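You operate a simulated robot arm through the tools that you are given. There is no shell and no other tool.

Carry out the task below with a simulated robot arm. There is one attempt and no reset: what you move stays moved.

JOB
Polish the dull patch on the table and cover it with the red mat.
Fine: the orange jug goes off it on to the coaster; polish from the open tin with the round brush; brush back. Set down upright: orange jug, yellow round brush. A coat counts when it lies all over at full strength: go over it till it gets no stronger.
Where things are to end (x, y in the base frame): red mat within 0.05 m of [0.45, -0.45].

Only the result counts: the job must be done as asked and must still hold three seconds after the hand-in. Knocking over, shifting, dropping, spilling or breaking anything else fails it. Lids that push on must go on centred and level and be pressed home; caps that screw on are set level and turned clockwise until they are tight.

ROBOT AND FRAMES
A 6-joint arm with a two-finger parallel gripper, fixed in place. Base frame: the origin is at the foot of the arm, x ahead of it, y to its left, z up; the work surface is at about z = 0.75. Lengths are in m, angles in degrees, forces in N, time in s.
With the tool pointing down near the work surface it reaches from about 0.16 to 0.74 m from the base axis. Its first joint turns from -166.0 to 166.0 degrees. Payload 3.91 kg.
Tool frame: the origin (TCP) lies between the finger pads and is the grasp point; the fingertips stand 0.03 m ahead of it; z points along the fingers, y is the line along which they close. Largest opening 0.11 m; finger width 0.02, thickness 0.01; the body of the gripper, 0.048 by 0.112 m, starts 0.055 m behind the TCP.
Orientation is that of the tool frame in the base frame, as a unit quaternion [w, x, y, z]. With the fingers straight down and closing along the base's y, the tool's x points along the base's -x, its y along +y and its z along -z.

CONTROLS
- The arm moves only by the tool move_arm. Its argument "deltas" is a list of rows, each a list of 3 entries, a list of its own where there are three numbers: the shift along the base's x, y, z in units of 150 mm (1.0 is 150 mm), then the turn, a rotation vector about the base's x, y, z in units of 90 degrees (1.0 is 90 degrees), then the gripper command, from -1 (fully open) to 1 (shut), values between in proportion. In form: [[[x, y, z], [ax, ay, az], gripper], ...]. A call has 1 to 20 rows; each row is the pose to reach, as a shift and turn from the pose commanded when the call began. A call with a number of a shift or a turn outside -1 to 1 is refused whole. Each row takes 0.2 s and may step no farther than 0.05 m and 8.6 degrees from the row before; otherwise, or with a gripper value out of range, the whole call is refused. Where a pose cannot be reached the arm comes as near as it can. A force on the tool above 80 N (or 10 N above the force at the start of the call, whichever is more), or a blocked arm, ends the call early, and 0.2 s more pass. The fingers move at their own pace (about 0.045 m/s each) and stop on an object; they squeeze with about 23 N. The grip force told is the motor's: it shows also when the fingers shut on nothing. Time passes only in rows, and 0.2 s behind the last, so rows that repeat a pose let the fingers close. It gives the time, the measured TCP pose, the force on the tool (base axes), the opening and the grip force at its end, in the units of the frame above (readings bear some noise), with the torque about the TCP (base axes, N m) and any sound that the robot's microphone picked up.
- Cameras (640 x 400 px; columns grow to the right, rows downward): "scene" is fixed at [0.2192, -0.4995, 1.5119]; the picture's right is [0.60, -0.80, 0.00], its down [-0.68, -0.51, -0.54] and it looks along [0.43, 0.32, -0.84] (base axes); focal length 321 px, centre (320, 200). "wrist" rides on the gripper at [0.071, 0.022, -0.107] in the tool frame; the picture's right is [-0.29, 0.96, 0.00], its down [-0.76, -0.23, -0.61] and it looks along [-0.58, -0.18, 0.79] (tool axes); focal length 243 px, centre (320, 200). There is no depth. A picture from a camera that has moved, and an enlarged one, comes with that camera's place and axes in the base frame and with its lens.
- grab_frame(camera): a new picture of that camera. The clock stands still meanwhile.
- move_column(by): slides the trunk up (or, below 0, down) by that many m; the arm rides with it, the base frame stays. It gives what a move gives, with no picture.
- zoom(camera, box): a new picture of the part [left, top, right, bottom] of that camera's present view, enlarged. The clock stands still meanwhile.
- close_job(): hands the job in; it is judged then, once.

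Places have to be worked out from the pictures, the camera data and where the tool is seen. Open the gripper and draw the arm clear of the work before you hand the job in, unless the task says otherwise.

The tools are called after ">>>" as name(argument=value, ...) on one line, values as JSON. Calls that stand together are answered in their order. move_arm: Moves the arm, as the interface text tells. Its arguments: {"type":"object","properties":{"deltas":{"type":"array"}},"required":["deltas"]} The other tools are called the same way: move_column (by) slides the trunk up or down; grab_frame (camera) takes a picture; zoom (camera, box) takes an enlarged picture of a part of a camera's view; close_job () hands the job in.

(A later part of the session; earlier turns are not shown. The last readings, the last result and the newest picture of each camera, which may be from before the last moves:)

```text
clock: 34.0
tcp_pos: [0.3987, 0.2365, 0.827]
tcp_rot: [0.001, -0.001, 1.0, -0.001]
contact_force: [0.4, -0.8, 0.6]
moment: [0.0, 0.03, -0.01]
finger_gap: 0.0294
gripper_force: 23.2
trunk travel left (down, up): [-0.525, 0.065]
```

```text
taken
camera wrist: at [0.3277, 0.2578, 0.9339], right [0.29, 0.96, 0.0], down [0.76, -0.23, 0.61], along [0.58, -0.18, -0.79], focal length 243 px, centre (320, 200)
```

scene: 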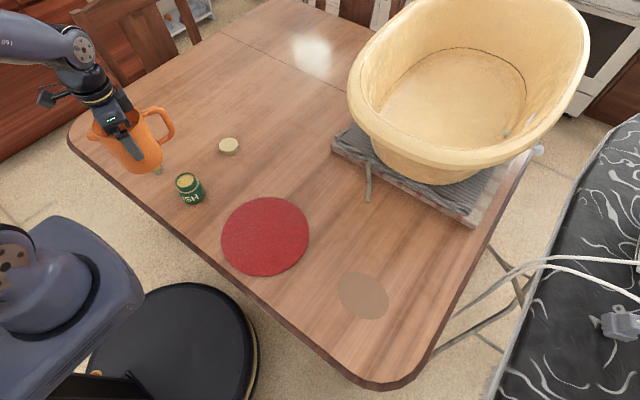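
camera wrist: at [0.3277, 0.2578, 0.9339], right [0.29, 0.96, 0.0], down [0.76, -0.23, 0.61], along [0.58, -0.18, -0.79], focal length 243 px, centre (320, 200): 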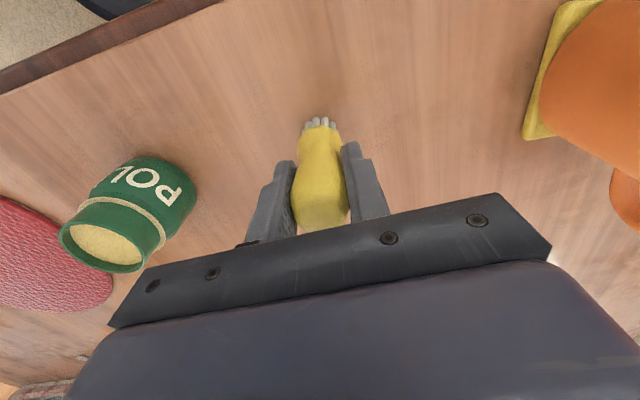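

Brush gripped at 0.029 m. I lift and move above the tin.

>>> move_arm(deltas=[[[0, 0, 0.1], [0, 0, 0], 1], [[0, 0, 0.3], [0, 0, 0], 1], [[0, 0, 0.55], [0, 0, 0], 1], [[0, 0, 0.75], [0, 0, 0], 1], [[0, -0.25, 0.75], [0, 0, 0], 1], [[0.02, -0.5, 0.75], [0, 0, 0], 1], [[0.03, -0.75, 0.75], [0, 0, 0], 1], [[0.043, -0.997, 0.75], [0, 0, 0], 1], [[0.043, -0.997, 0.75], [0, 0, 0], 1]])

>>> grab_frame(camera="wrist")

>>> zoom(camera="scene", box=[130, 110, 250, 220])

```text
clock: 36.0
tcp_pos: [0.4043, 0.0859, 0.94]
tcp_rot: [0.0, 0.0, 1.0, 0.0]
contact_force: [0.5, -0.7, 0.2]
moment: [0.0, -0.03, 0.03]
finger_gap: 0.0291
gripper_force: 22.3
trunk travel left (down, up): [-0.525, 0.065]
```

```text
taken
camera wrist: at [0.3336, 0.107, 1.0471], right [0.29, 0.96, 0.0], down [0.76, -0.23, 0.61], along [0.58, -0.18, -0.79], focal length 243 px, centre (320, 200)
```

wrist: 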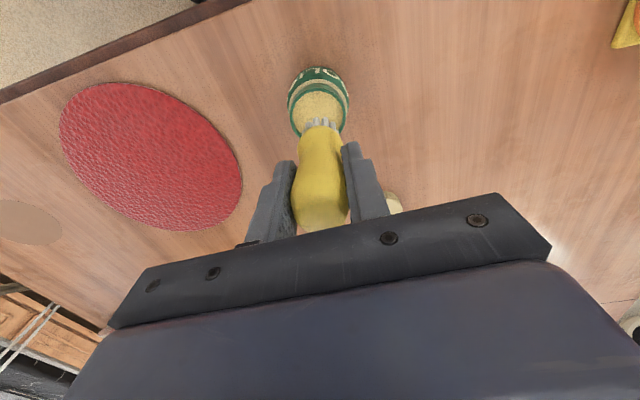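

```text
3.64 times, centred on (190, 165) of scene
camera zoom: at [0.2192, -0.4995, 1.5119], right [0.6, -0.8, 0.0], down [-0.68, -0.51, -0.54], along [0.43, 0.32, -0.84], focal length 1167 px, centre (793, 327)
```

zoom: 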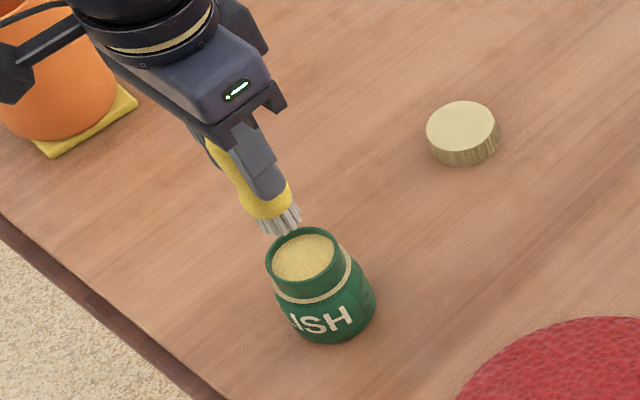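

>>> zoom(camera="wrist", box=[270, 50, 370, 150])

```text
4.00 times, centred on (320, 100) of wrist
camera zoom: at [0.3336, 0.107, 1.0471], right [0.29, 0.96, 0.0], down [0.76, -0.23, 0.61], along [0.58, -0.18, -0.79], focal length 970 px, centre (320, 600)
```

zoom: 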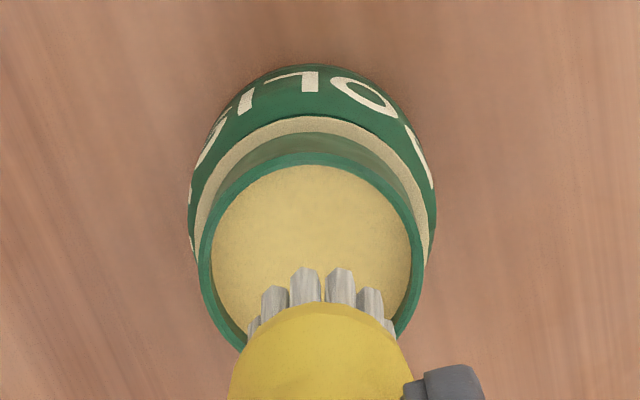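

The tin mouth centre by the wrist view is about (0.405,0.083). I adjust slightly and lower the bristles to just above the rim to verify.

>>> move_arm(deltas=[[[0.005, -0.016, 0], [0, 0, 0], 1], [[0.005, -0.016, -0.1], [0, 0, 0], 1], [[0.005, -0.016, -0.2], [0, 0, 0], 1], [[0.005, -0.016, -0.23], [0, 0, 0], 1], [[0.005, -0.016, -0.23], [0, 0, 0], 1]])

>>> zoom(camera="wrist", box=[270, 50, 370, 150])

>>> zoom(camera="scene", box=[150, 140, 230, 210])

```text
clock: 37.2
tcp_pos: [0.4039, 0.0844, 0.905]
tcp_rot: [-0.001, 0.0, 1.0, 0.0]
contact_force: [-0.2, -0.8, -1.3]
moment: [-0.02, -0.01, 0.0]
finger_gap: 0.0291
gripper_force: 22.9
trunk travel left (down, up): [-0.525, 0.065]
```

```text
4.00 times, centred on (320, 100) of wrist
camera zoom: at [0.3328, 0.1055, 1.0117], right [0.29, 0.96, 0.0], down [0.76, -0.23, 0.61], along [0.58, -0.18, -0.79], focal length 970 px, centre (320, 600)
```

zoom: 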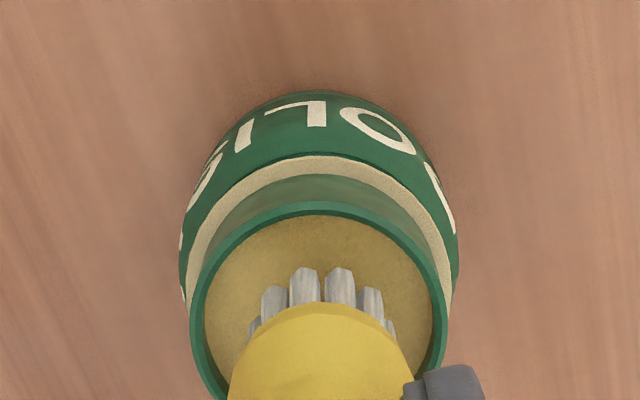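

```text
5.71 times, centred on (190, 175) of scene
camera zoom: at [0.2192, -0.4995, 1.5119], right [0.6, -0.8, 0.0], down [-0.68, -0.51, -0.54], along [0.43, 0.32, -0.84], focal length 1834 px, centre (1063, 343)
```

zoom: 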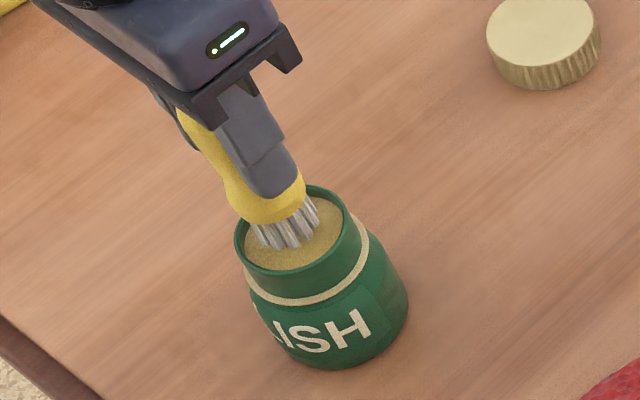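

Alignment over the mouth is within ~2 mm. I lower slowly into the polish watching force.

>>> move_arm(deltas=[[[0.008, -0.004, -0.02], [0, 0, 0], 1], [[0.008, -0.004, -0.04], [0, 0, 0], 1], [[0.008, -0.004, -0.055], [0, 0, 0], 1], [[0.008, -0.004, -0.07], [0, 0, 0], 1], [[0.008, -0.004, -0.07], [0, 0, 0], 1]])

>>> zoom(camera="scene", box=[150, 140, 230, 210])

```text
clock: 38.4
tcp_pos: [0.4048, 0.0844, 0.8968]
tcp_rot: [0.002, 0.001, 1.0, 0.0]
contact_force: [-0.6, 0.5, 18.0]
moment: [-0.03, 0.04, -0.06]
finger_gap: 0.0296
gripper_force: 23.0
trunk travel left (down, up): [-0.525, 0.065]
```

```text
5.71 times, centred on (190, 175) of scene
camera zoom: at [0.2192, -0.4995, 1.5119], right [0.6, -0.8, 0.0], down [-0.68, -0.51, -0.54], along [0.43, 0.32, -0.84], focal length 1834 px, centre (1063, 343)
```

zoom: 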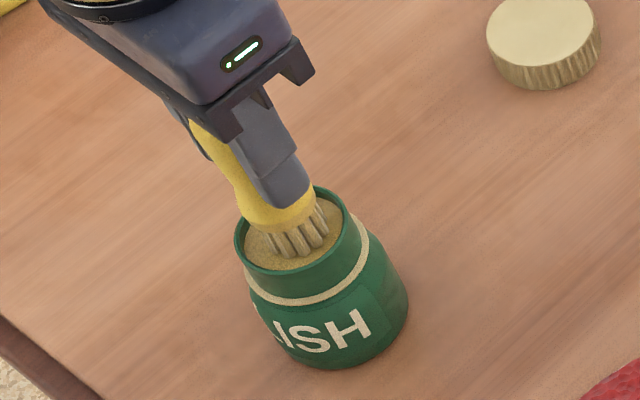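

The bristles have taken polish (they've turned tan) with 18 N contact. I lift out and carry the brush to the patch.

>>> move_arm(deltas=[[[0, 0, 0.05], [0, 0, 0], 1], [[0, 0, 0.15], [0, 0, 0], 1], [[0, 0, 0.3], [0, 0, 0], 1], [[0, -0.2, 0.35], [0, 0, 0], 1], [[0, -0.5, 0.35], [0, 0, 0], 1], [[0, -0.8, 0.35], [0, 0, 0], 1], [[0, -1, 0.35], [0, 0, 0], 1]])

>>> move_arm(deltas=[[[0, -0.3, 0], [0, 0, 0], 1], [[0, -0.6, 0], [0, 0, 0], 1], [[0, -0.9, 0], [0, 0, 0], 1], [[0, -1, 0], [0, 0, 0], 1]])

>>> move_arm(deltas=[[[0, -0.3, 0], [0, 0, 0], 1], [[0, -0.6, 0], [0, 0, 0], 1], [[0, -0.9, 0], [0, 0, 0], 1], [[0, -1, 0], [0, 0, 0], 1]])

>>> grab_frame(camera="wrist")

>>> zoom(camera="scene", box=[290, 200, 450, 320])

```text
clock: 40.0
tcp_pos: [0.4082, -0.067, 0.9486]
tcp_rot: [0.0, -0.001, 1.0, -0.001]
contact_force: [1.1, 0.5, -1.2]
moment: [-0.02, 0.02, -0.01]
finger_gap: 0.0295
gripper_force: 23.0
trunk travel left (down, up): [-0.525, 0.065]
```

```text
clock: 41.0
tcp_pos: [0.4052, -0.2149, 0.9486]
tcp_rot: [-0.001, 0.0, 1.0, 0.0]
contact_force: [-0.6, -0.3, -0.3]
moment: [0.02, -0.01, 0.0]
finger_gap: 0.0291
gripper_force: 22.9
trunk travel left (down, up): [-0.525, 0.065]
```

```text
clock: 42.0
tcp_pos: [0.405, -0.3668, 0.9473]
tcp_rot: [0.0, 0.0, 1.0, -0.001]
contact_force: [0.8, -0.6, -0.2]
moment: [-0.01, 0.04, -0.02]
finger_gap: 0.0293
gripper_force: 23.3
trunk travel left (down, up): [-0.525, 0.065]
```

```text
taken
camera wrist: at [0.3344, -0.3458, 1.0545], right [0.29, 0.96, 0.0], down [0.76, -0.23, 0.61], along [0.58, -0.18, -0.79], focal length 243 px, centre (320, 200)
```

wrist: 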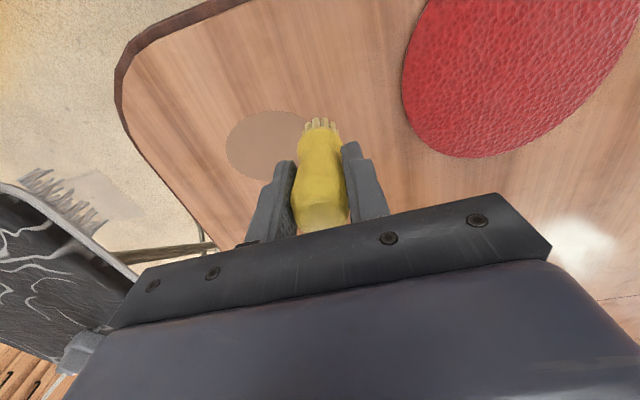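

```text
3.33 times, centred on (370, 260) of scene
camera zoom: at [0.2192, -0.4995, 1.5119], right [0.6, -0.8, 0.0], down [-0.68, -0.51, -0.54], along [0.43, 0.32, -0.84], focal length 1070 px, centre (153, 0)
```

zoom: 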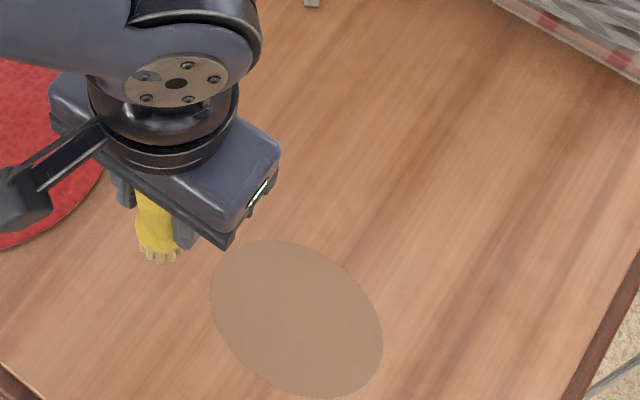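

The patch re-measures to a centre of about (0.452,-0.450). I move above its centre with the bristles about 2 cm off the table.

>>> move_arm(deltas=[[[0.1, -0.18, 0], [0, 0, 0], 1], [[0.2, -0.36, -0.1], [0, 0, 0], 1], [[0.313, -0.56, -0.2], [0, 0, 0], 1], [[0.313, -0.56, -0.45], [0, 0, 0], 1], [[0.313, -0.56, -0.65], [0, 0, 0], 1], [[0.313, -0.56, -0.68], [0, 0, 0], 1], [[0.313, -0.56, -0.68], [0, 0, 0], 1]])

>>> grab_frame(camera="wrist")

>>> zoom(camera="scene", box=[290, 200, 450, 320])

```text
clock: 43.6
tcp_pos: [0.4524, -0.4486, 0.8444]
tcp_rot: [-0.001, 0.0, 1.0, 0.0]
contact_force: [0.5, -0.5, -1.1]
moment: [-0.01, -0.02, 0.02]
finger_gap: 0.0293
gripper_force: 23.2
trunk travel left (down, up): [-0.525, 0.065]
```

```text
taken
camera wrist: at [0.3821, -0.4281, 0.9514], right [0.29, 0.96, 0.0], down [0.76, -0.23, 0.61], along [0.58, -0.18, -0.79], focal length 243 px, centre (320, 200)
```

wrist: 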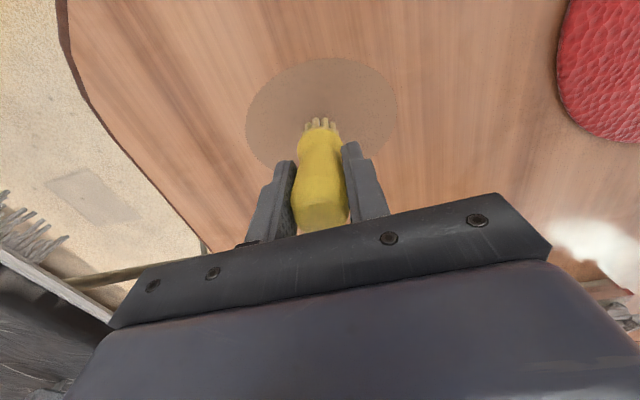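

```text
3.33 times, centred on (370, 260) of scene
camera zoom: at [0.2192, -0.4995, 1.5119], right [0.6, -0.8, 0.0], down [-0.68, -0.51, -0.54], along [0.43, 0.32, -0.84], focal length 1070 px, centre (153, 0)
```

zoom: 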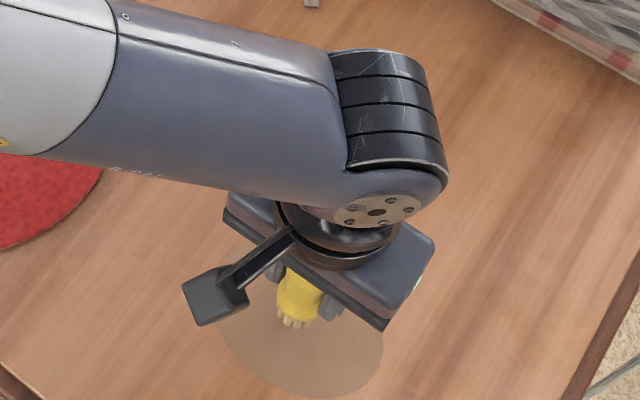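

Patch centre relative to the brush is within 2–3 mm. I lower to the table to find the contact height.

>>> move_arm(deltas=[[[0.011, -0.016, -0.04], [0, 0, 0], 1], [[0.011, -0.016, -0.08], [0, 0, 0], 1], [[0.011, -0.016, -0.11], [0, 0, 0], 1], [[0.011, -0.016, -0.12], [0, 0, 0], 1], [[0.011, -0.016, -0.12], [0, 0, 0], 1]])

```text
clock: 44.8
tcp_pos: [0.4541, -0.4539, 0.8273]
tcp_rot: [0.0, 0.0, 1.0, -0.001]
contact_force: [0.6, 0.6, -1.1]
moment: [0.02, 0.03, 0.02]
finger_gap: 0.029
gripper_force: 23.1
trunk travel left (down, up): [-0.525, 0.065]
```

>>> move_arm(deltas=[[[0, 0, -0.006], [0, 0, 0], 1], [[0, 0, -0.012], [0, 0, 0], 1]])

```text
clock: 45.4
tcp_pos: [0.4555, -0.4538, 0.8266]
tcp_rot: [0.0, -0.001, 1.0, 0.0]
contact_force: [0.4, -0.1, 0.0]
moment: [-0.01, -0.01, -0.02]
finger_gap: 0.029
gripper_force: 23.2
trunk travel left (down, up): [-0.525, 0.065]
```

>>> move_arm(deltas=[[[0, 0, -0.006], [0, 0, 0], 1], [[0, 0, -0.012], [0, 0, 0], 1]])

>>> move_arm(deltas=[[[0, 0, -0.006], [0, 0, 0], 1], [[0, 0, -0.006], [0, 0, 0], 1]])

```text
clock: 46.0
tcp_pos: [0.4539, -0.4527, 0.8251]
tcp_rot: [0.001, 0.002, 1.0, -0.001]
contact_force: [-2.0, 0.2, 11.2]
moment: [0.09, 0.01, -0.03]
finger_gap: 0.0291
gripper_force: 23.1
trunk travel left (down, up): [-0.525, 0.065]
```

```text
clock: 46.6
tcp_pos: [0.456, -0.4526, 0.8252]
tcp_rot: [0.001, 0.001, 1.0, -0.002]
contact_force: [1.9, -1.9, 18.2]
moment: [-0.02, -0.16, -0.02]
finger_gap: 0.0296
gripper_force: 22.8
trunk travel left (down, up): [-0.525, 0.065]
```

Contact found at TCP z≈0.825 (≈18 N). Now I brush the −x half of the patch in a zigzag with overlapping lines at slightly lighter pressure.

>>> move_arm(deltas=[[[-0.156, -0.095, 0.003], [0, 0, 0], 1], [[-0.306, -0.205, 0.003], [0, 0, 0], 1], [[-0.306, 0.015, 0.003], [0, 0, 0], 1], [[-0.306, 0.235, 0.003], [0, 0, 0], 1], [[-0.246, 0.348, 0.003], [0, 0, 0], 1], [[-0.246, 0.12, 0.003], [0, 0, 0], 1], [[-0.246, -0.1, 0.003], [0, 0, 0], 1], [[-0.246, -0.318, 0.003], [0, 0, 0], 1], [[-0.186, -0.378, 0.003], [0, 0, 0], 1], [[-0.186, -0.11, 0.003], [0, 0, 0], 1], [[-0.186, 0.15, 0.003], [0, 0, 0], 1], [[-0.186, 0.408, 0.003], [0, 0, 0], 1], [[-0.126, 0.448, 0.003], [0, 0, 0], 1], [[-0.126, 0.15, 0.003], [0, 0, 0], 1], [[-0.126, -0.14, 0.003], [0, 0, 0], 1], [[-0.126, -0.418, 0.003], [0, 0, 0], 1], [[-0.066, -0.438, 0.003], [0, 0, 0], 1], [[-0.066, -0.15, 0.003], [0, 0, 0], 1], [[-0.066, 0.16, 0.003], [0, 0, 0], 1], [[-0.066, 0.468, 0.003], [0, 0, 0], 1]])

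>>> grab_frame(camera="wrist")

>>> zoom(camera="scene", box=[290, 220, 450, 340])

```text
clock: 50.8
tcp_pos: [0.4461, -0.3803, 0.8234]
tcp_rot: [0.0, 0.0, 1.0, 0.0]
contact_force: [-0.1, 3.4, 8.8]
moment: [0.24, -0.08, 0.05]
finger_gap: 0.0291
gripper_force: 23.2
trunk travel left (down, up): [-0.525, 0.065]
```

```text
taken
camera wrist: at [0.3752, -0.3593, 0.93], right [0.29, 0.96, 0.0], down [0.76, -0.23, 0.61], along [0.58, -0.18, -0.79], focal length 243 px, centre (320, 200)
```

wrist: 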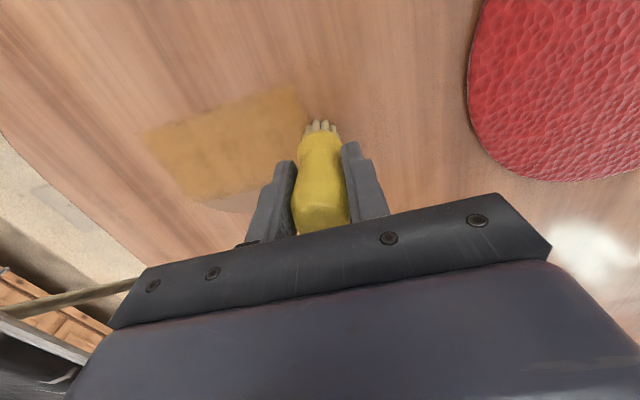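

```text
3.33 times, centred on (370, 280) of scene
camera zoom: at [0.2192, -0.4995, 1.5119], right [0.6, -0.8, 0.0], down [-0.68, -0.51, -0.54], along [0.43, 0.32, -0.84], focal length 1070 px, centre (153, -67)
```

zoom: 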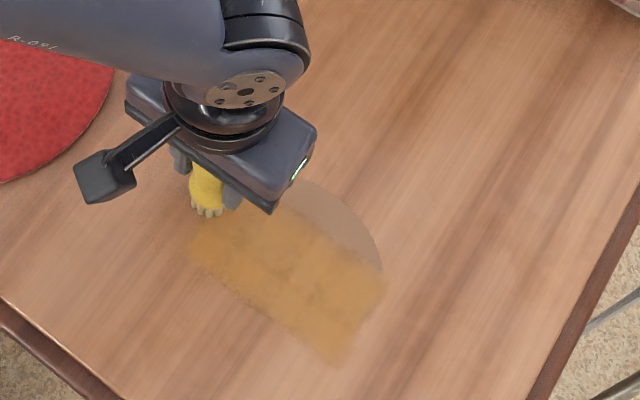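

The brush lays an amber coat. I continue the zigzag over the other half.

>>> move_arm(deltas=[[[0.06, 0.007, 0], [0, 0, 0], 1], [[0.06, -0.3, 0], [0, 0, 0], 1], [[0.06, -0.6, 0], [0, 0, 0], 1], [[0.06, -0.905, 0], [0, 0, 0], 1], [[0.12, -0.9, 0], [0, 0, 0], 1], [[0.12, -0.6, 0], [0, 0, 0], 1], [[0.12, -0.3, 0], [0, 0, 0], 1], [[0.12, 0, 0], [0, 0, 0], 1], [[0.18, -0.02, 0], [0, 0, 0], 1], [[0.18, -0.31, 0], [0, 0, 0], 1], [[0.18, -0.6, 0], [0, 0, 0], 1], [[0.18, -0.886, 0], [0, 0, 0], 1], [[0.24, -0.846, 0], [0, 0, 0], 1], [[0.24, -0.58, 0], [0, 0, 0], 1], [[0.24, -0.32, 0], [0, 0, 0], 1], [[0.24, -0.06, 0], [0, 0, 0], 1], [[0.3, -0.12, 0], [0, 0, 0], 1], [[0.3, -0.34, 0], [0, 0, 0], 1], [[0.3, -0.56, 0], [0, 0, 0], 1], [[0.3, -0.786, 0], [0, 0, 0], 1]])

>>> grab_frame(camera="wrist")

>>> zoom(camera="scene", box=[290, 220, 450, 340])

```text
clock: 55.0
tcp_pos: [0.4883, -0.499, 0.8236]
tcp_rot: [0.0, 0.0, 1.0, 0.0]
contact_force: [0.4, 0.0, -0.9]
moment: [-0.03, 0.01, 0.01]
finger_gap: 0.0291
gripper_force: 23.2
trunk travel left (down, up): [-0.525, 0.065]
```

```text
taken
camera wrist: at [0.418, -0.4782, 0.9306], right [0.29, 0.96, 0.0], down [0.76, -0.23, 0.61], along [0.58, -0.18, -0.79], focal length 243 px, centre (320, 200)
```

wrist: 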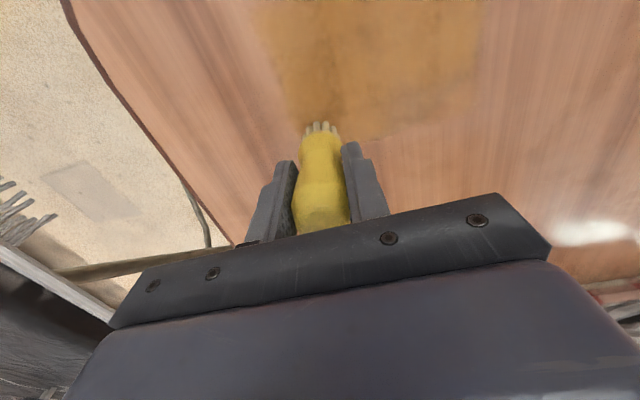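

```text
3.33 times, centred on (370, 280) of scene
camera zoom: at [0.2192, -0.4995, 1.5119], right [0.6, -0.8, 0.0], down [-0.68, -0.51, -0.54], along [0.43, 0.32, -0.84], focal length 1070 px, centre (153, -67)
```

zoom: 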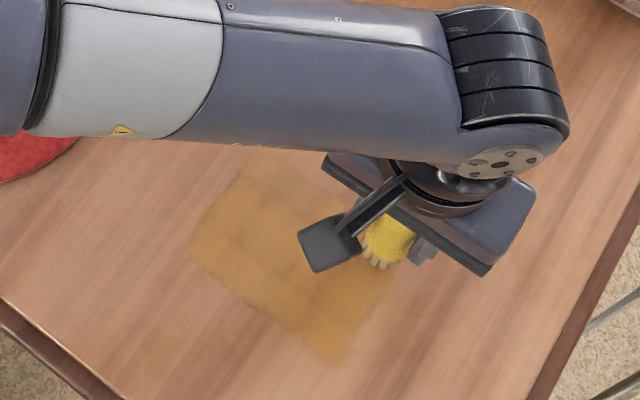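

Contact force has faded (the brush slid up slightly in the grip), so I lower ~1 mm and finish the last line.

>>> move_arm(deltas=[[[0.06, 0.113, -0.008], [0, 0, 0], 1], [[0.06, 0.25, -0.008], [0, 0, 0], 1], [[0.06, 0.4, -0.008], [0, 0, 0], 1], [[0.06, 0.553, -0.008], [0, 0, 0], 1]])

```text
clock: 56.0
tcp_pos: [0.4977, -0.4156, 0.8237]
tcp_rot: [0.0, 0.001, 1.0, 0.0]
contact_force: [0.2, 1.6, 4.8]
moment: [0.12, -0.11, 0.04]
finger_gap: 0.0293
gripper_force: 23.0
trunk travel left (down, up): [-0.525, 0.065]
```

I run a second pass with lines offset between the first ones, pressing slightly more.

>>> move_arm(deltas=[[[-0.03, 0.067, -0.003], [0, 0, 0], 1], [[-0.03, -0.12, -0.003], [0, 0, 0], 1], [[-0.03, -0.31, -0.003], [0, 0, 0], 1], [[-0.03, -0.507, -0.003], [0, 0, 0], 1], [[-0.09, -0.585, -0.003], [0, 0, 0], 1], [[-0.09, -0.34, -0.003], [0, 0, 0], 1], [[-0.09, -0.1, -0.003], [0, 0, 0], 1], [[-0.09, 0.145, -0.003], [0, 0, 0], 1], [[-0.15, 0.195, -0.003], [0, 0, 0], 1], [[-0.15, -0.08, -0.003], [0, 0, 0], 1], [[-0.15, -0.36, -0.003], [0, 0, 0], 1], [[-0.15, -0.635, -0.003], [0, 0, 0], 1], [[-0.21, -0.664, -0.003], [0, 0, 0], 1], [[-0.21, -0.37, -0.003], [0, 0, 0], 1], [[-0.21, -0.07, -0.003], [0, 0, 0], 1], [[-0.21, 0.224, -0.003], [0, 0, 0], 1], [[-0.27, 0.238, -0.003], [0, 0, 0], 1], [[-0.27, -0.07, -0.003], [0, 0, 0], 1], [[-0.27, -0.37, -0.003], [0, 0, 0], 1], [[-0.27, -0.678, -0.003], [0, 0, 0], 1]])

>>> grab_frame(camera="wrist")

```text
clock: 60.2
tcp_pos: [0.4567, -0.5188, 0.8213]
tcp_rot: [0.0, 0.0, 1.0, 0.0]
contact_force: [-0.4, -0.7, 0.1]
moment: [-0.06, -0.03, -0.04]
finger_gap: 0.0289
gripper_force: 22.9
trunk travel left (down, up): [-0.525, 0.065]
```

```text
taken
camera wrist: at [0.3859, -0.4972, 0.9287], right [0.29, 0.96, 0.0], down [0.76, -0.23, 0.61], along [0.58, -0.18, -0.79], focal length 243 px, centre (320, 200)
```

wrist: 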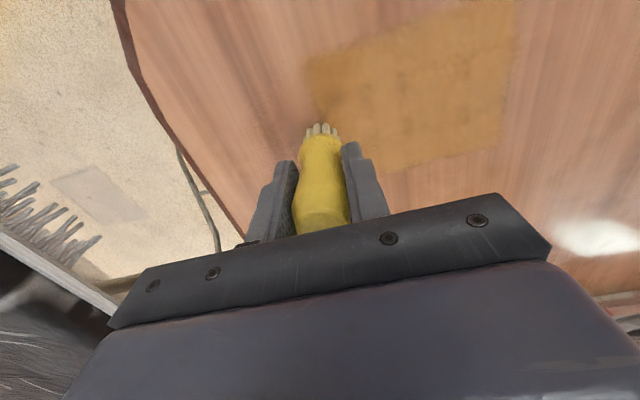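

Force has faded again; I'll lift and move aside to inspect the coat.

>>> move_arm(deltas=[[[0, 0, 0.1], [0, 0, 0], 1], [[0, 0.1, 0.4], [0, 0, 0], 1], [[-0.2, 0.35, 0.6], [0, 0, 0], 1], [[-0.4, 0.6, 0.7], [0, 0, 0], 1], [[-0.4, 0.9, 0.7], [0, 0, 0], 1], [[-0.4, 1, 0.7], [0, 0, 0], 1]])

>>> move_arm(deltas=[[[0, 0.3, 0], [0, 0, 0], 1], [[0, 0.6, 0], [0, 0, 0], 1], [[0, 0.7, 0], [0, 0, 0], 1]])

>>> zoom(camera="scene", box=[300, 230, 430, 340])

>>> grab_frame(camera="wrist")

```text
refused: row 3 steps farther than a row can; nothing moved
```

```text
clock: 61.0
tcp_pos: [0.4569, -0.4113, 0.8229]
tcp_rot: [0.0, -0.001, 1.0, 0.0]
contact_force: [0.5, 0.3, -1.3]
moment: [0.01, -0.04, 0.02]
finger_gap: 0.0291
gripper_force: 23.4
trunk travel left (down, up): [-0.525, 0.065]
```

```text
3.64 times, centred on (365, 285) of scene
camera zoom: at [0.2192, -0.4995, 1.5119], right [0.6, -0.8, 0.0], down [-0.68, -0.51, -0.54], along [0.43, 0.32, -0.84], focal length 1167 px, centre (156, -109)
```

zoom: 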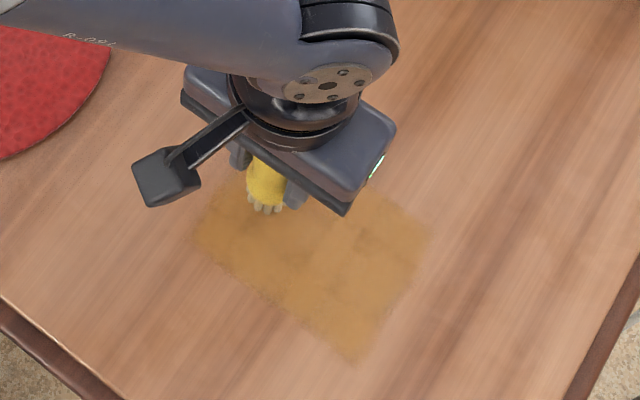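

```text
taken
camera wrist: at [0.386, -0.3909, 0.9296], right [0.29, 0.96, 0.0], down [0.76, -0.23, 0.61], along [0.58, -0.18, -0.79], focal length 243 px, centre (320, 200)
```

wrist: 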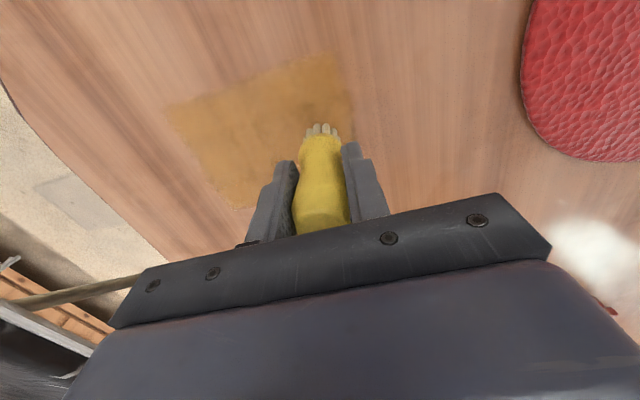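

The lift was refused for step size; I redo it with smaller steps.

>>> move_arm(deltas=[[[0, 0, 0.1], [0, 0, 0], 1], [[0, 0, 0.3], [0, 0, 0], 1], [[-0.1, 0.2, 0.45], [0, 0, 0], 1], [[-0.3, 0.4, 0.55], [0, 0, 0], 1], [[-0.4, 0.65, 0.6], [0, 0, 0], 1], [[-0.4, 0.9, 0.6], [0, 0, 0], 1], [[-0.4, 1, 0.6], [0, 0, 0], 1]])

>>> zoom(camera="scene", box=[300, 230, 430, 340])

>>> grab_frame(camera="scene")

>>> zoom(camera="wrist", box=[120, 60, 360, 210])

```text
clock: 62.6
tcp_pos: [0.3972, -0.2621, 0.9136]
tcp_rot: [0.0, 0.001, 1.0, 0.0]
contact_force: [-0.3, 1.2, -0.7]
moment: [0.02, -0.01, 0.05]
finger_gap: 0.029
gripper_force: 22.7
trunk travel left (down, up): [-0.525, 0.065]
```

```text
3.64 times, centred on (365, 285) of scene
camera zoom: at [0.2192, -0.4995, 1.5119], right [0.6, -0.8, 0.0], down [-0.68, -0.51, -0.54], along [0.43, 0.32, -0.84], focal length 1167 px, centre (156, -109)
```

zoom: 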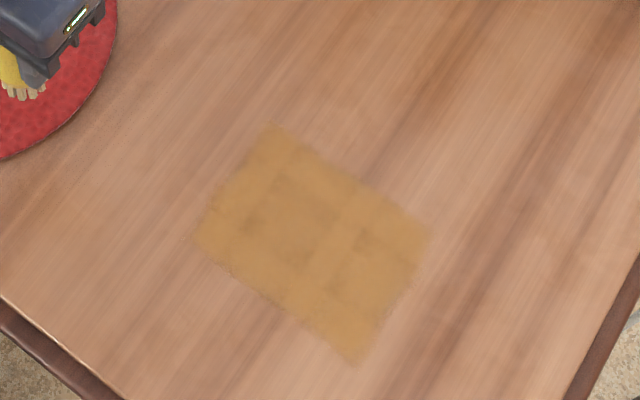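

```text
taken
```

scene: 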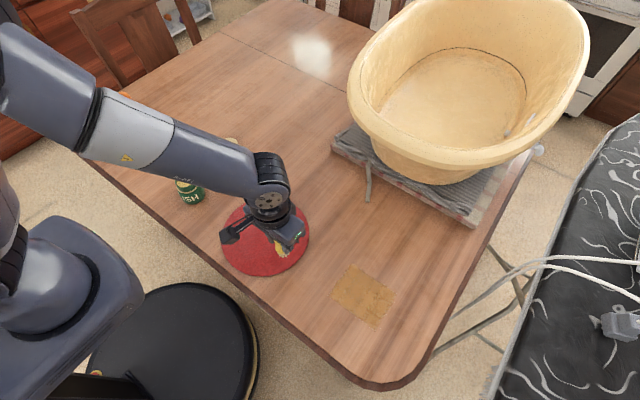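

```text
2.67 times, centred on (240, 135) of wrist
camera zoom: at [0.3266, -0.2414, 1.02], right [0.29, 0.96, 0.0], down [0.76, -0.23, 0.61], along [0.58, -0.18, -0.79], focal length 647 px, centre (533, 373)
```

zoom: 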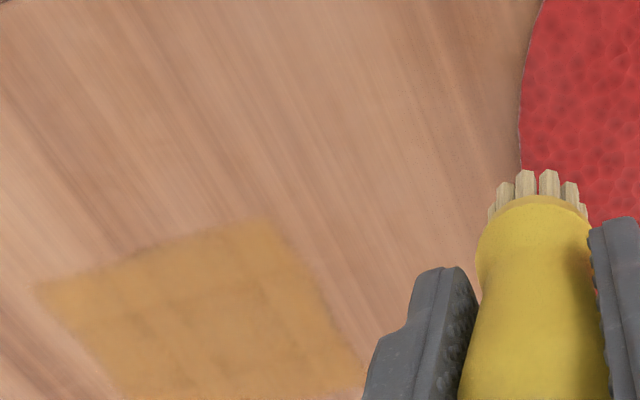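

The dull patch is now wholly amber, a rectangle x 0.407–0.505, y −0.512 to −0.387, with some mottling. The bristles look paler, so I'll reload at the tin and do another pass; first a tighter picture for comparison.

>>> zoom(camera="scene", box=[325, 255, 405, 335])

>>> move_arm(deltas=[[[0.02, 0.3, 0.15], [0, 0, 0], 1], [[0.03, 0.6, 0.15], [0, 0, 0], 1], [[0.04, 0.9, 0.15], [0, 0, 0], 1], [[0.05, 1, 0.15], [0, 0, 0], 1]])

>>> move_arm(deltas=[[[0, 0.3, 0], [0, 0, 0], 1], [[0, 0.6, 0], [0, 0, 0], 1], [[0, 0.9, 0], [0, 0, 0], 1], [[0, 1, 0], [0, 0, 0], 1]])

>>> move_arm(deltas=[[[0, 0.2, 0], [0, 0, 0], 1], [[0, 0.304, 0], [0, 0, 0], 1], [[0, 0.304, 0], [0, 0, 0], 1]])

>>> zoom(camera="wrist", box=[270, 50, 370, 150])

```text
5.00 times, centred on (365, 295) of scene
camera zoom: at [0.2192, -0.4995, 1.5119], right [0.6, -0.8, 0.0], down [-0.68, -0.51, -0.54], along [0.43, 0.32, -0.84], focal length 1604 px, centre (95, -275)
```

zoom: 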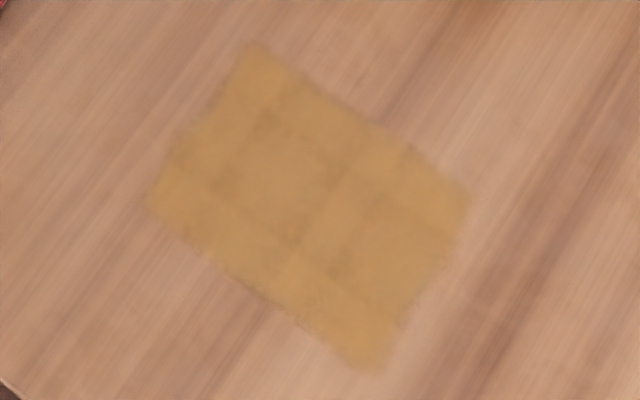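

```text
refused: row 1 steps farther than a row can; nothing moved
```

```text
clock: 63.6
tcp_pos: [0.398, -0.1141, 0.9126]
tcp_rot: [0.0, 0.001, 1.0, 0.0]
contact_force: [1.4, 0.2, -0.3]
moment: [0.03, -0.04, 0.0]
finger_gap: 0.0295
gripper_force: 23.2
trunk travel left (down, up): [-0.525, 0.065]
```

```text
clock: 64.4
tcp_pos: [0.3981, -0.0687, 0.913]
tcp_rot: [-0.001, 0.001, 1.0, 0.0]
contact_force: [0.4, -0.1, -1.3]
moment: [0.01, 0.0, -0.01]
finger_gap: 0.0294
gripper_force: 22.6
trunk travel left (down, up): [-0.525, 0.065]
```

```text
4.00 times, centred on (320, 100) of wrist
camera zoom: at [0.3286, -0.0467, 1.0191], right [0.29, 0.96, 0.0], down [0.76, -0.23, 0.61], along [0.58, -0.18, -0.79], focal length 970 px, centre (320, 600)
```

zoom: 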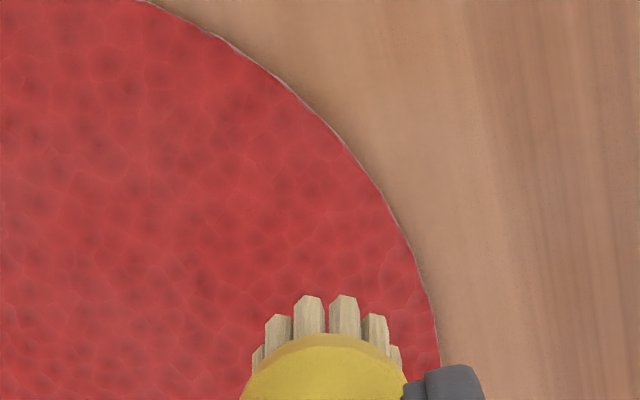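

The bristles still carry some polish, but I'll reload: rise a bit and move to above the tin.

>>> move_arm(deltas=[[[0, 0, 0.15], [0, 0, 0], 1], [[0.01, 0.25, 0.2], [0, 0, 0], 1], [[0.02, 0.5, 0.2], [0, 0, 0], 1], [[0.03, 0.75, 0.2], [0, 0, 0], 1], [[0.047, 1, 0.2], [0, 0, 0], 1], [[0.047, 1, 0.2], [0, 0, 0], 1]])

>>> zoom(camera="wrist", box=[270, 50, 370, 150])

```text
clock: 65.8
tcp_pos: [0.4077, 0.0817, 0.9421]
tcp_rot: [0.0, 0.001, 1.0, 0.0]
contact_force: [-0.5, 0.0, -0.1]
moment: [0.0, 0.03, -0.01]
finger_gap: 0.0294
gripper_force: 23.0
trunk travel left (down, up): [-0.525, 0.065]
```

```text
4.00 times, centred on (320, 100) of wrist
camera zoom: at [0.3361, 0.1033, 1.049], right [0.29, 0.96, 0.0], down [0.76, -0.23, 0.61], along [0.58, -0.18, -0.79], focal length 970 px, centre (320, 600)
```

zoom: 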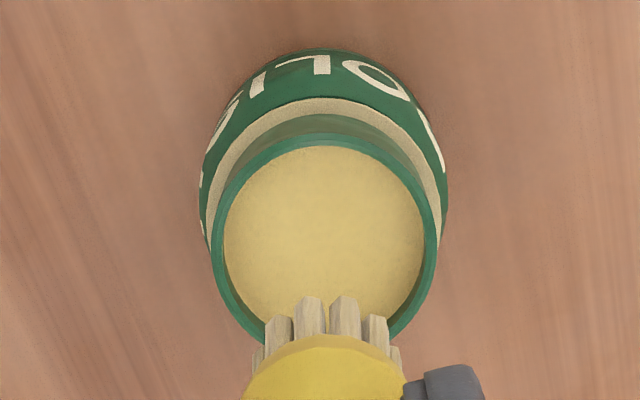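

The brush has slid up ~4 mm and tilted slightly (bristles ~4 mm toward +x), so I offset −6 mm in x and lower to just above the tin.

>>> move_arm(deltas=[[[-0.04, 0, 0], [0, 0, 0], 1], [[-0.04, 0, -0.1], [0, 0, 0], 1], [[-0.04, 0, -0.2], [0, 0, 0], 1], [[-0.04, 0, -0.26], [0, 0, 0], 1], [[-0.04, 0, -0.26], [0, 0, 0], 1]])

>>> zoom(camera="wrist", box=[270, 50, 370, 150])

>>> zoom(camera="scene", box=[150, 140, 230, 210])

```text
clock: 67.0
tcp_pos: [0.3994, 0.0814, 0.9042]
tcp_rot: [0.0, 0.001, 1.0, -0.001]
contact_force: [0.0, -0.5, -0.3]
moment: [0.0, 0.0, 0.0]
finger_gap: 0.0294
gripper_force: 23.0
trunk travel left (down, up): [-0.525, 0.065]
```

```text
4.00 times, centred on (320, 100) of wrist
camera zoom: at [0.3292, 0.1023, 1.0102], right [0.29, 0.96, 0.0], down [0.76, -0.23, 0.61], along [0.58, -0.18, -0.79], focal length 970 px, centre (320, 600)
```

zoom: 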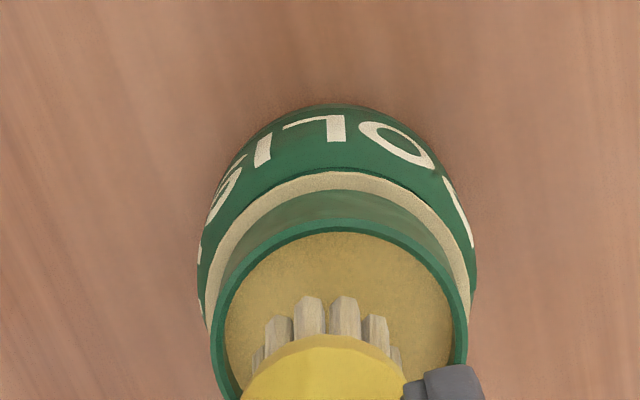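

```text
5.71 times, centred on (190, 175) of scene
camera zoom: at [0.2192, -0.4995, 1.5119], right [0.6, -0.8, 0.0], down [-0.68, -0.51, -0.54], along [0.43, 0.32, -0.84], focal length 1834 px, centre (1063, 343)
```

zoom: 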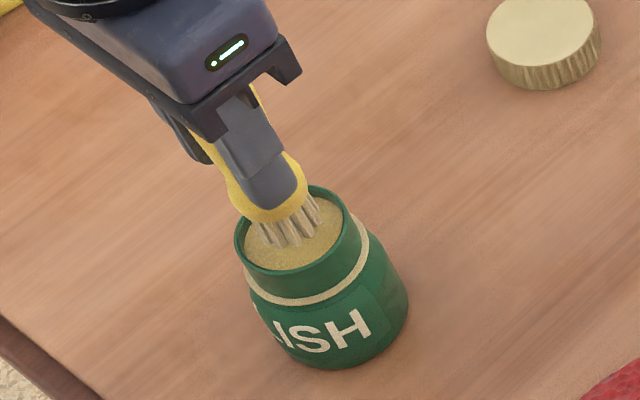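

>>> move_arm(deltas=[[[0, 0.015, -0.02], [0, 0, 0], 1], [[0, 0.015, -0.04], [0, 0, 0], 1], [[0, 0.015, -0.055], [0, 0, 0], 1], [[0, 0.015, -0.07], [0, 0, 0], 1], [[0, 0.015, -0.07], [0, 0, 0], 1]])

>>> zoom(camera="scene", box=[150, 140, 230, 210])

```text
clock: 68.2
tcp_pos: [0.3992, 0.0859, 0.8932]
tcp_rot: [0.0, 0.0, 1.0, 0.001]
contact_force: [0.9, 0.4, -0.3]
moment: [-0.01, 0.02, 0.01]
finger_gap: 0.0289
gripper_force: 23.0
trunk travel left (down, up): [-0.525, 0.065]
```

```text
5.71 times, centred on (190, 175) of scene
camera zoom: at [0.2192, -0.4995, 1.5119], right [0.6, -0.8, 0.0], down [-0.68, -0.51, -0.54], along [0.43, 0.32, -0.84], focal length 1834 px, centre (1063, 343)
```

zoom: 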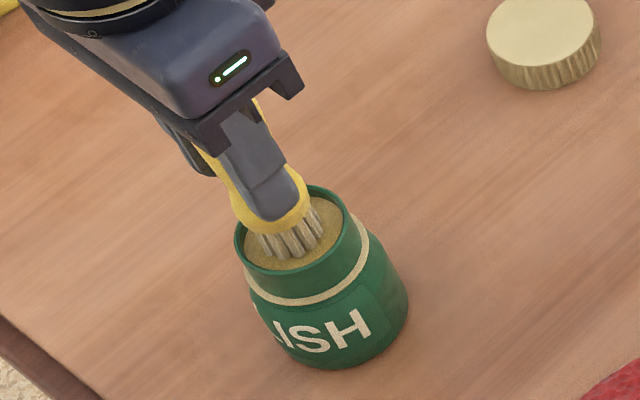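

>>> move_arm(deltas=[[[0, 0, -0.01], [0, 0, 0], 1], [[0, 0, -0.015], [0, 0, 0], 1], [[0, 0, -0.015], [0, 0, 0], 1]])

>>> zoom(camera="scene", box=[150, 140, 230, 210])

```text
clock: 69.0
tcp_pos: [0.3987, 0.0845, 0.8917]
tcp_rot: [0.002, 0.001, 1.0, 0.0]
contact_force: [-0.7, 1.1, 17.7]
moment: [0.03, -0.07, -0.01]
finger_gap: 0.0291
gripper_force: 23.1
trunk travel left (down, up): [-0.525, 0.065]
```

```text
5.71 times, centred on (190, 175) of scene
camera zoom: at [0.2192, -0.4995, 1.5119], right [0.6, -0.8, 0.0], down [-0.68, -0.51, -0.54], along [0.43, 0.32, -0.84], focal length 1834 px, centre (1063, 343)
```

zoom: 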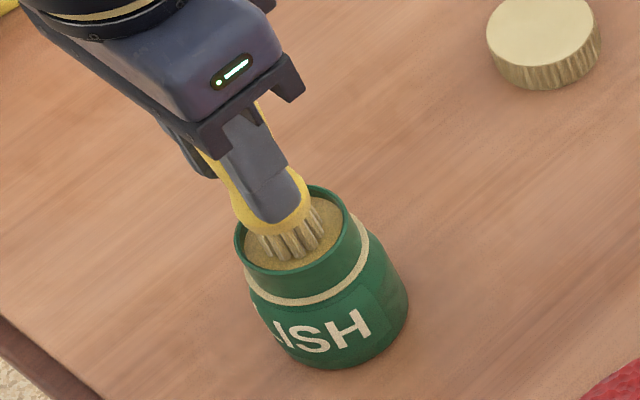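

Reloaded (17.7 N contact). I lift out and return to the patch.

>>> move_arm(deltas=[[[0, 0, 0.05], [0, 0, 0], 1], [[0, 0, 0.2], [0, 0, 0], 1], [[0, 0, 0.4], [0, 0, 0], 1], [[0, -0.3, 0.4], [0, 0, 0], 1], [[0, -0.6, 0.4], [0, 0, 0], 1], [[0, -0.9, 0.4], [0, 0, 0], 1], [[0, -1, 0.4], [0, 0, 0], 1]])

>>> move_arm(deltas=[[[0.05, -0.3, 0], [0, 0, 0], 1], [[0.1, -0.6, 0], [0, 0, 0], 1], [[0.15, -0.9, 0], [0, 0, 0], 1], [[0.2, -1, 0], [0, 0, 0], 1]])

>>> move_arm(deltas=[[[0.05, -0.3, 0], [0, 0, 0], 1], [[0.1, -0.6, 0], [0, 0, 0], 1], [[0.11, -0.9, 0], [0, 0, 0], 1], [[0.11, -1, 0], [0, 0, 0], 1]])

```text
clock: 70.6
tcp_pos: [0.399, -0.0674, 0.95]
tcp_rot: [0.0, 0.0, 1.0, 0.0]
contact_force: [-0.5, -0.8, -1.1]
moment: [0.01, 0.02, -0.03]
finger_gap: 0.0291
gripper_force: 23.2
trunk travel left (down, up): [-0.525, 0.065]
```

```text
clock: 71.6
tcp_pos: [0.4281, -0.2163, 0.9497]
tcp_rot: [0.0, 0.0, 1.0, 0.0]
contact_force: [-0.1, 0.1, 0.0]
moment: [0.02, -0.02, -0.02]
finger_gap: 0.0294
gripper_force: 23.0
trunk travel left (down, up): [-0.525, 0.065]
```

```text
clock: 72.6
tcp_pos: [0.4476, -0.3678, 0.95]
tcp_rot: [0.0, 0.0, 1.0, 0.0]
contact_force: [-0.2, 0.2, -0.9]
moment: [-0.01, 0.04, 0.0]
finger_gap: 0.0292
gripper_force: 23.0
trunk travel left (down, up): [-0.525, 0.065]
```

>>> move_arm(deltas=[[[0.02, -0.25, 0], [0, 0, 0], 1], [[0.02, -0.55, -0.1], [0, 0, 0], 1], [[0.02, -0.55, -0.4], [0, 0, 0], 1], [[0.02, -0.55, -0.65], [0, 0, 0], 1], [[0.02, -0.55, -0.8], [0, 0, 0], 1], [[0.02, -0.55, -0.847], [0, 0, 0], 1], [[0.02, -0.55, -0.847], [0, 0, 0], 1]])

>>> move_arm(deltas=[[[0, 0, -0.01], [0, 0, 0], 1], [[0, 0, -0.017], [0, 0, 0], 1], [[0, 0, -0.017], [0, 0, 0], 1]])

>>> grab_frame(camera="wrist")

```text
clock: 74.2
tcp_pos: [0.4503, -0.448, 0.8233]
tcp_rot: [0.0, 0.0, 1.0, 0.001]
contact_force: [0.3, -0.7, -1.4]
moment: [0.0, 0.0, 0.01]
finger_gap: 0.0291
gripper_force: 22.8
trunk travel left (down, up): [-0.525, 0.065]
```

```text
clock: 75.0
tcp_pos: [0.4495, -0.4482, 0.8215]
tcp_rot: [0.001, 0.0, 1.0, -0.001]
contact_force: [0.7, -0.2, 4.9]
moment: [0.09, -0.19, 0.01]
finger_gap: 0.0293
gripper_force: 22.8
trunk travel left (down, up): [-0.525, 0.065]
```

```text
taken
camera wrist: at [0.3789, -0.4274, 0.9281], right [0.29, 0.96, 0.0], down [0.76, -0.23, 0.61], along [0.58, -0.18, -0.79], focal length 243 px, centre (320, 200)
```

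wrist: 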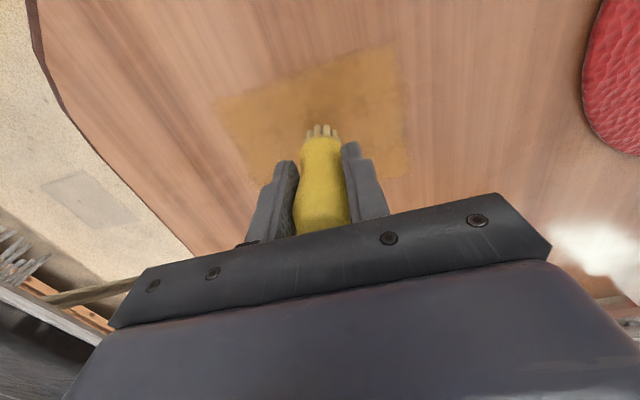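

Contact is light (≈5 N) with fresh polish. I run another full pass over the whole rectangle, gradually lowering to keep the pressure.

>>> move_arm(deltas=[[[-0.15, -0.21, -0.002], [0, 0, 0], 1], [[-0.3, -0.413, -0.003], [0, 0, 0], 1], [[-0.3, -0.146, -0.003], [0, 0, 0], 1], [[-0.3, 0.12, -0.003], [0, 0, 0], 1], [[-0.3, 0.387, -0.004], [0, 0, 0], 1], [[-0.233, 0.387, -0.004], [0, 0, 0], 1], [[-0.233, 0.12, -0.004], [0, 0, 0], 1], [[-0.233, -0.146, -0.005], [0, 0, 0], 1], [[-0.233, -0.413, -0.005], [0, 0, 0], 1], [[-0.167, -0.413, -0.005], [0, 0, 0], 1], [[-0.167, -0.146, -0.006], [0, 0, 0], 1], [[-0.167, 0.12, -0.006], [0, 0, 0], 1], [[-0.167, 0.387, -0.006], [0, 0, 0], 1], [[-0.1, 0.387, -0.007], [0, 0, 0], 1], [[-0.1, 0.12, -0.007], [0, 0, 0], 1], [[-0.1, -0.146, -0.007], [0, 0, 0], 1], [[-0.1, -0.413, -0.008], [0, 0, 0], 1], [[-0.033, -0.413, -0.008], [0, 0, 0], 1], [[-0.033, -0.146, -0.008], [0, 0, 0], 1], [[-0.033, 0.12, -0.008], [0, 0, 0], 1]])

```text
clock: 79.2
tcp_pos: [0.4439, -0.4283, 0.8204]
tcp_rot: [0.002, 0.001, 1.0, 0.0]
contact_force: [-0.2, 0.1, 15.0]
moment: [0.07, -0.21, 0.02]
finger_gap: 0.029
gripper_force: 22.9
trunk travel left (down, up): [-0.525, 0.065]
```

>>> move_arm(deltas=[[[0, 0.267, 0], [0, 0, 0], 1], [[0.066, 0.267, 0], [0, 0, 0], 1], [[0.066, 0, 0], [0, 0, 0], 1], [[0.066, -0.267, 0], [0, 0, 0], 1], [[0.066, -0.533, 0], [0, 0, 0], 1], [[0.133, -0.533, -0.001], [0, 0, 0], 1], [[0.133, -0.267, -0.001], [0, 0, 0], 1], [[0.133, 0, -0.001], [0, 0, 0], 1], [[0.133, 0.267, -0.002], [0, 0, 0], 1], [[0.2, 0.267, -0.002], [0, 0, 0], 1], [[0.2, 0, -0.002], [0, 0, 0], 1], [[0.2, -0.267, -0.003], [0, 0, 0], 1], [[0.2, -0.533, -0.003], [0, 0, 0], 1], [[0.266, -0.533, -0.003], [0, 0, 0], 1], [[0.266, -0.267, -0.004], [0, 0, 0], 1], [[0.266, 0, -0.004], [0, 0, 0], 1], [[0.266, 0.267, -0.004], [0, 0, 0], 1], [[0.333, 0.267, -0.005], [0, 0, 0], 1], [[0.333, 0, -0.005], [0, 0, 0], 1], [[0.333, -0.267, -0.005], [0, 0, 0], 1]])

>>> move_arm(deltas=[[[0, -0.267, 0], [0, 0, 0], 1], [[0, -0.267, 0.1], [0, 0, 0], 1], [[0, -0.267, 0.35], [0, 0, 0], 1], [[-0.2, -0.05, 0.45], [0, 0, 0], 1], [[-0.4, 0.2, 0.45], [0, 0, 0], 1], [[-0.5, 0.5, 0.45], [0, 0, 0], 1], [[-0.5, 0.75, 0.45], [0, 0, 0], 1], [[-0.5, 1, 0.45], [0, 0, 0], 1]])

>>> zoom(camera="scene", box=[325, 255, 405, 335])

>>> grab_frame(camera="scene")

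```text
clock: 83.4
tcp_pos: [0.4942, -0.4722, 0.8184]
tcp_rot: [0.0, 0.0, 1.0, 0.0]
contact_force: [0.6, 0.4, -1.0]
moment: [0.0, -0.01, -0.02]
finger_gap: 0.0293
gripper_force: 23.1
trunk travel left (down, up): [-0.525, 0.065]
```

```text
clock: 85.2
tcp_pos: [0.4184, -0.3224, 0.8853]
tcp_rot: [-0.001, 0.001, 1.0, 0.0]
contact_force: [0.6, -0.8, -0.9]
moment: [-0.02, -0.01, 0.01]
finger_gap: 0.0291
gripper_force: 22.9
trunk travel left (down, up): [-0.525, 0.065]
```

```text
5.00 times, centred on (365, 295) of scene
camera zoom: at [0.2192, -0.4995, 1.5119], right [0.6, -0.8, 0.0], down [-0.68, -0.51, -0.54], along [0.43, 0.32, -0.84], focal length 1604 px, centre (95, -275)
```

zoom: 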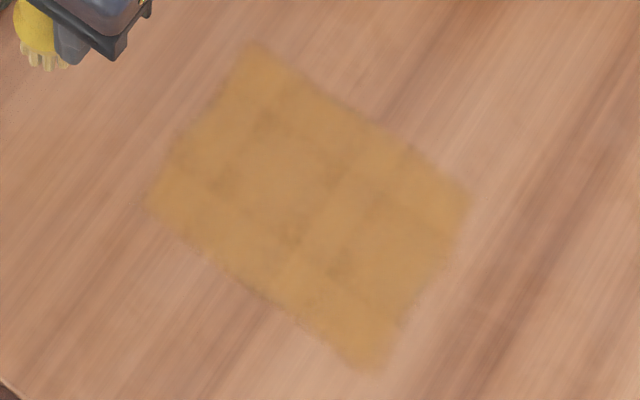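

```text
taken
```

scene: 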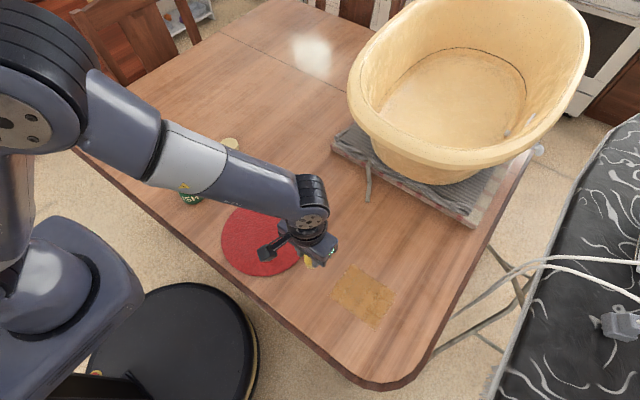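

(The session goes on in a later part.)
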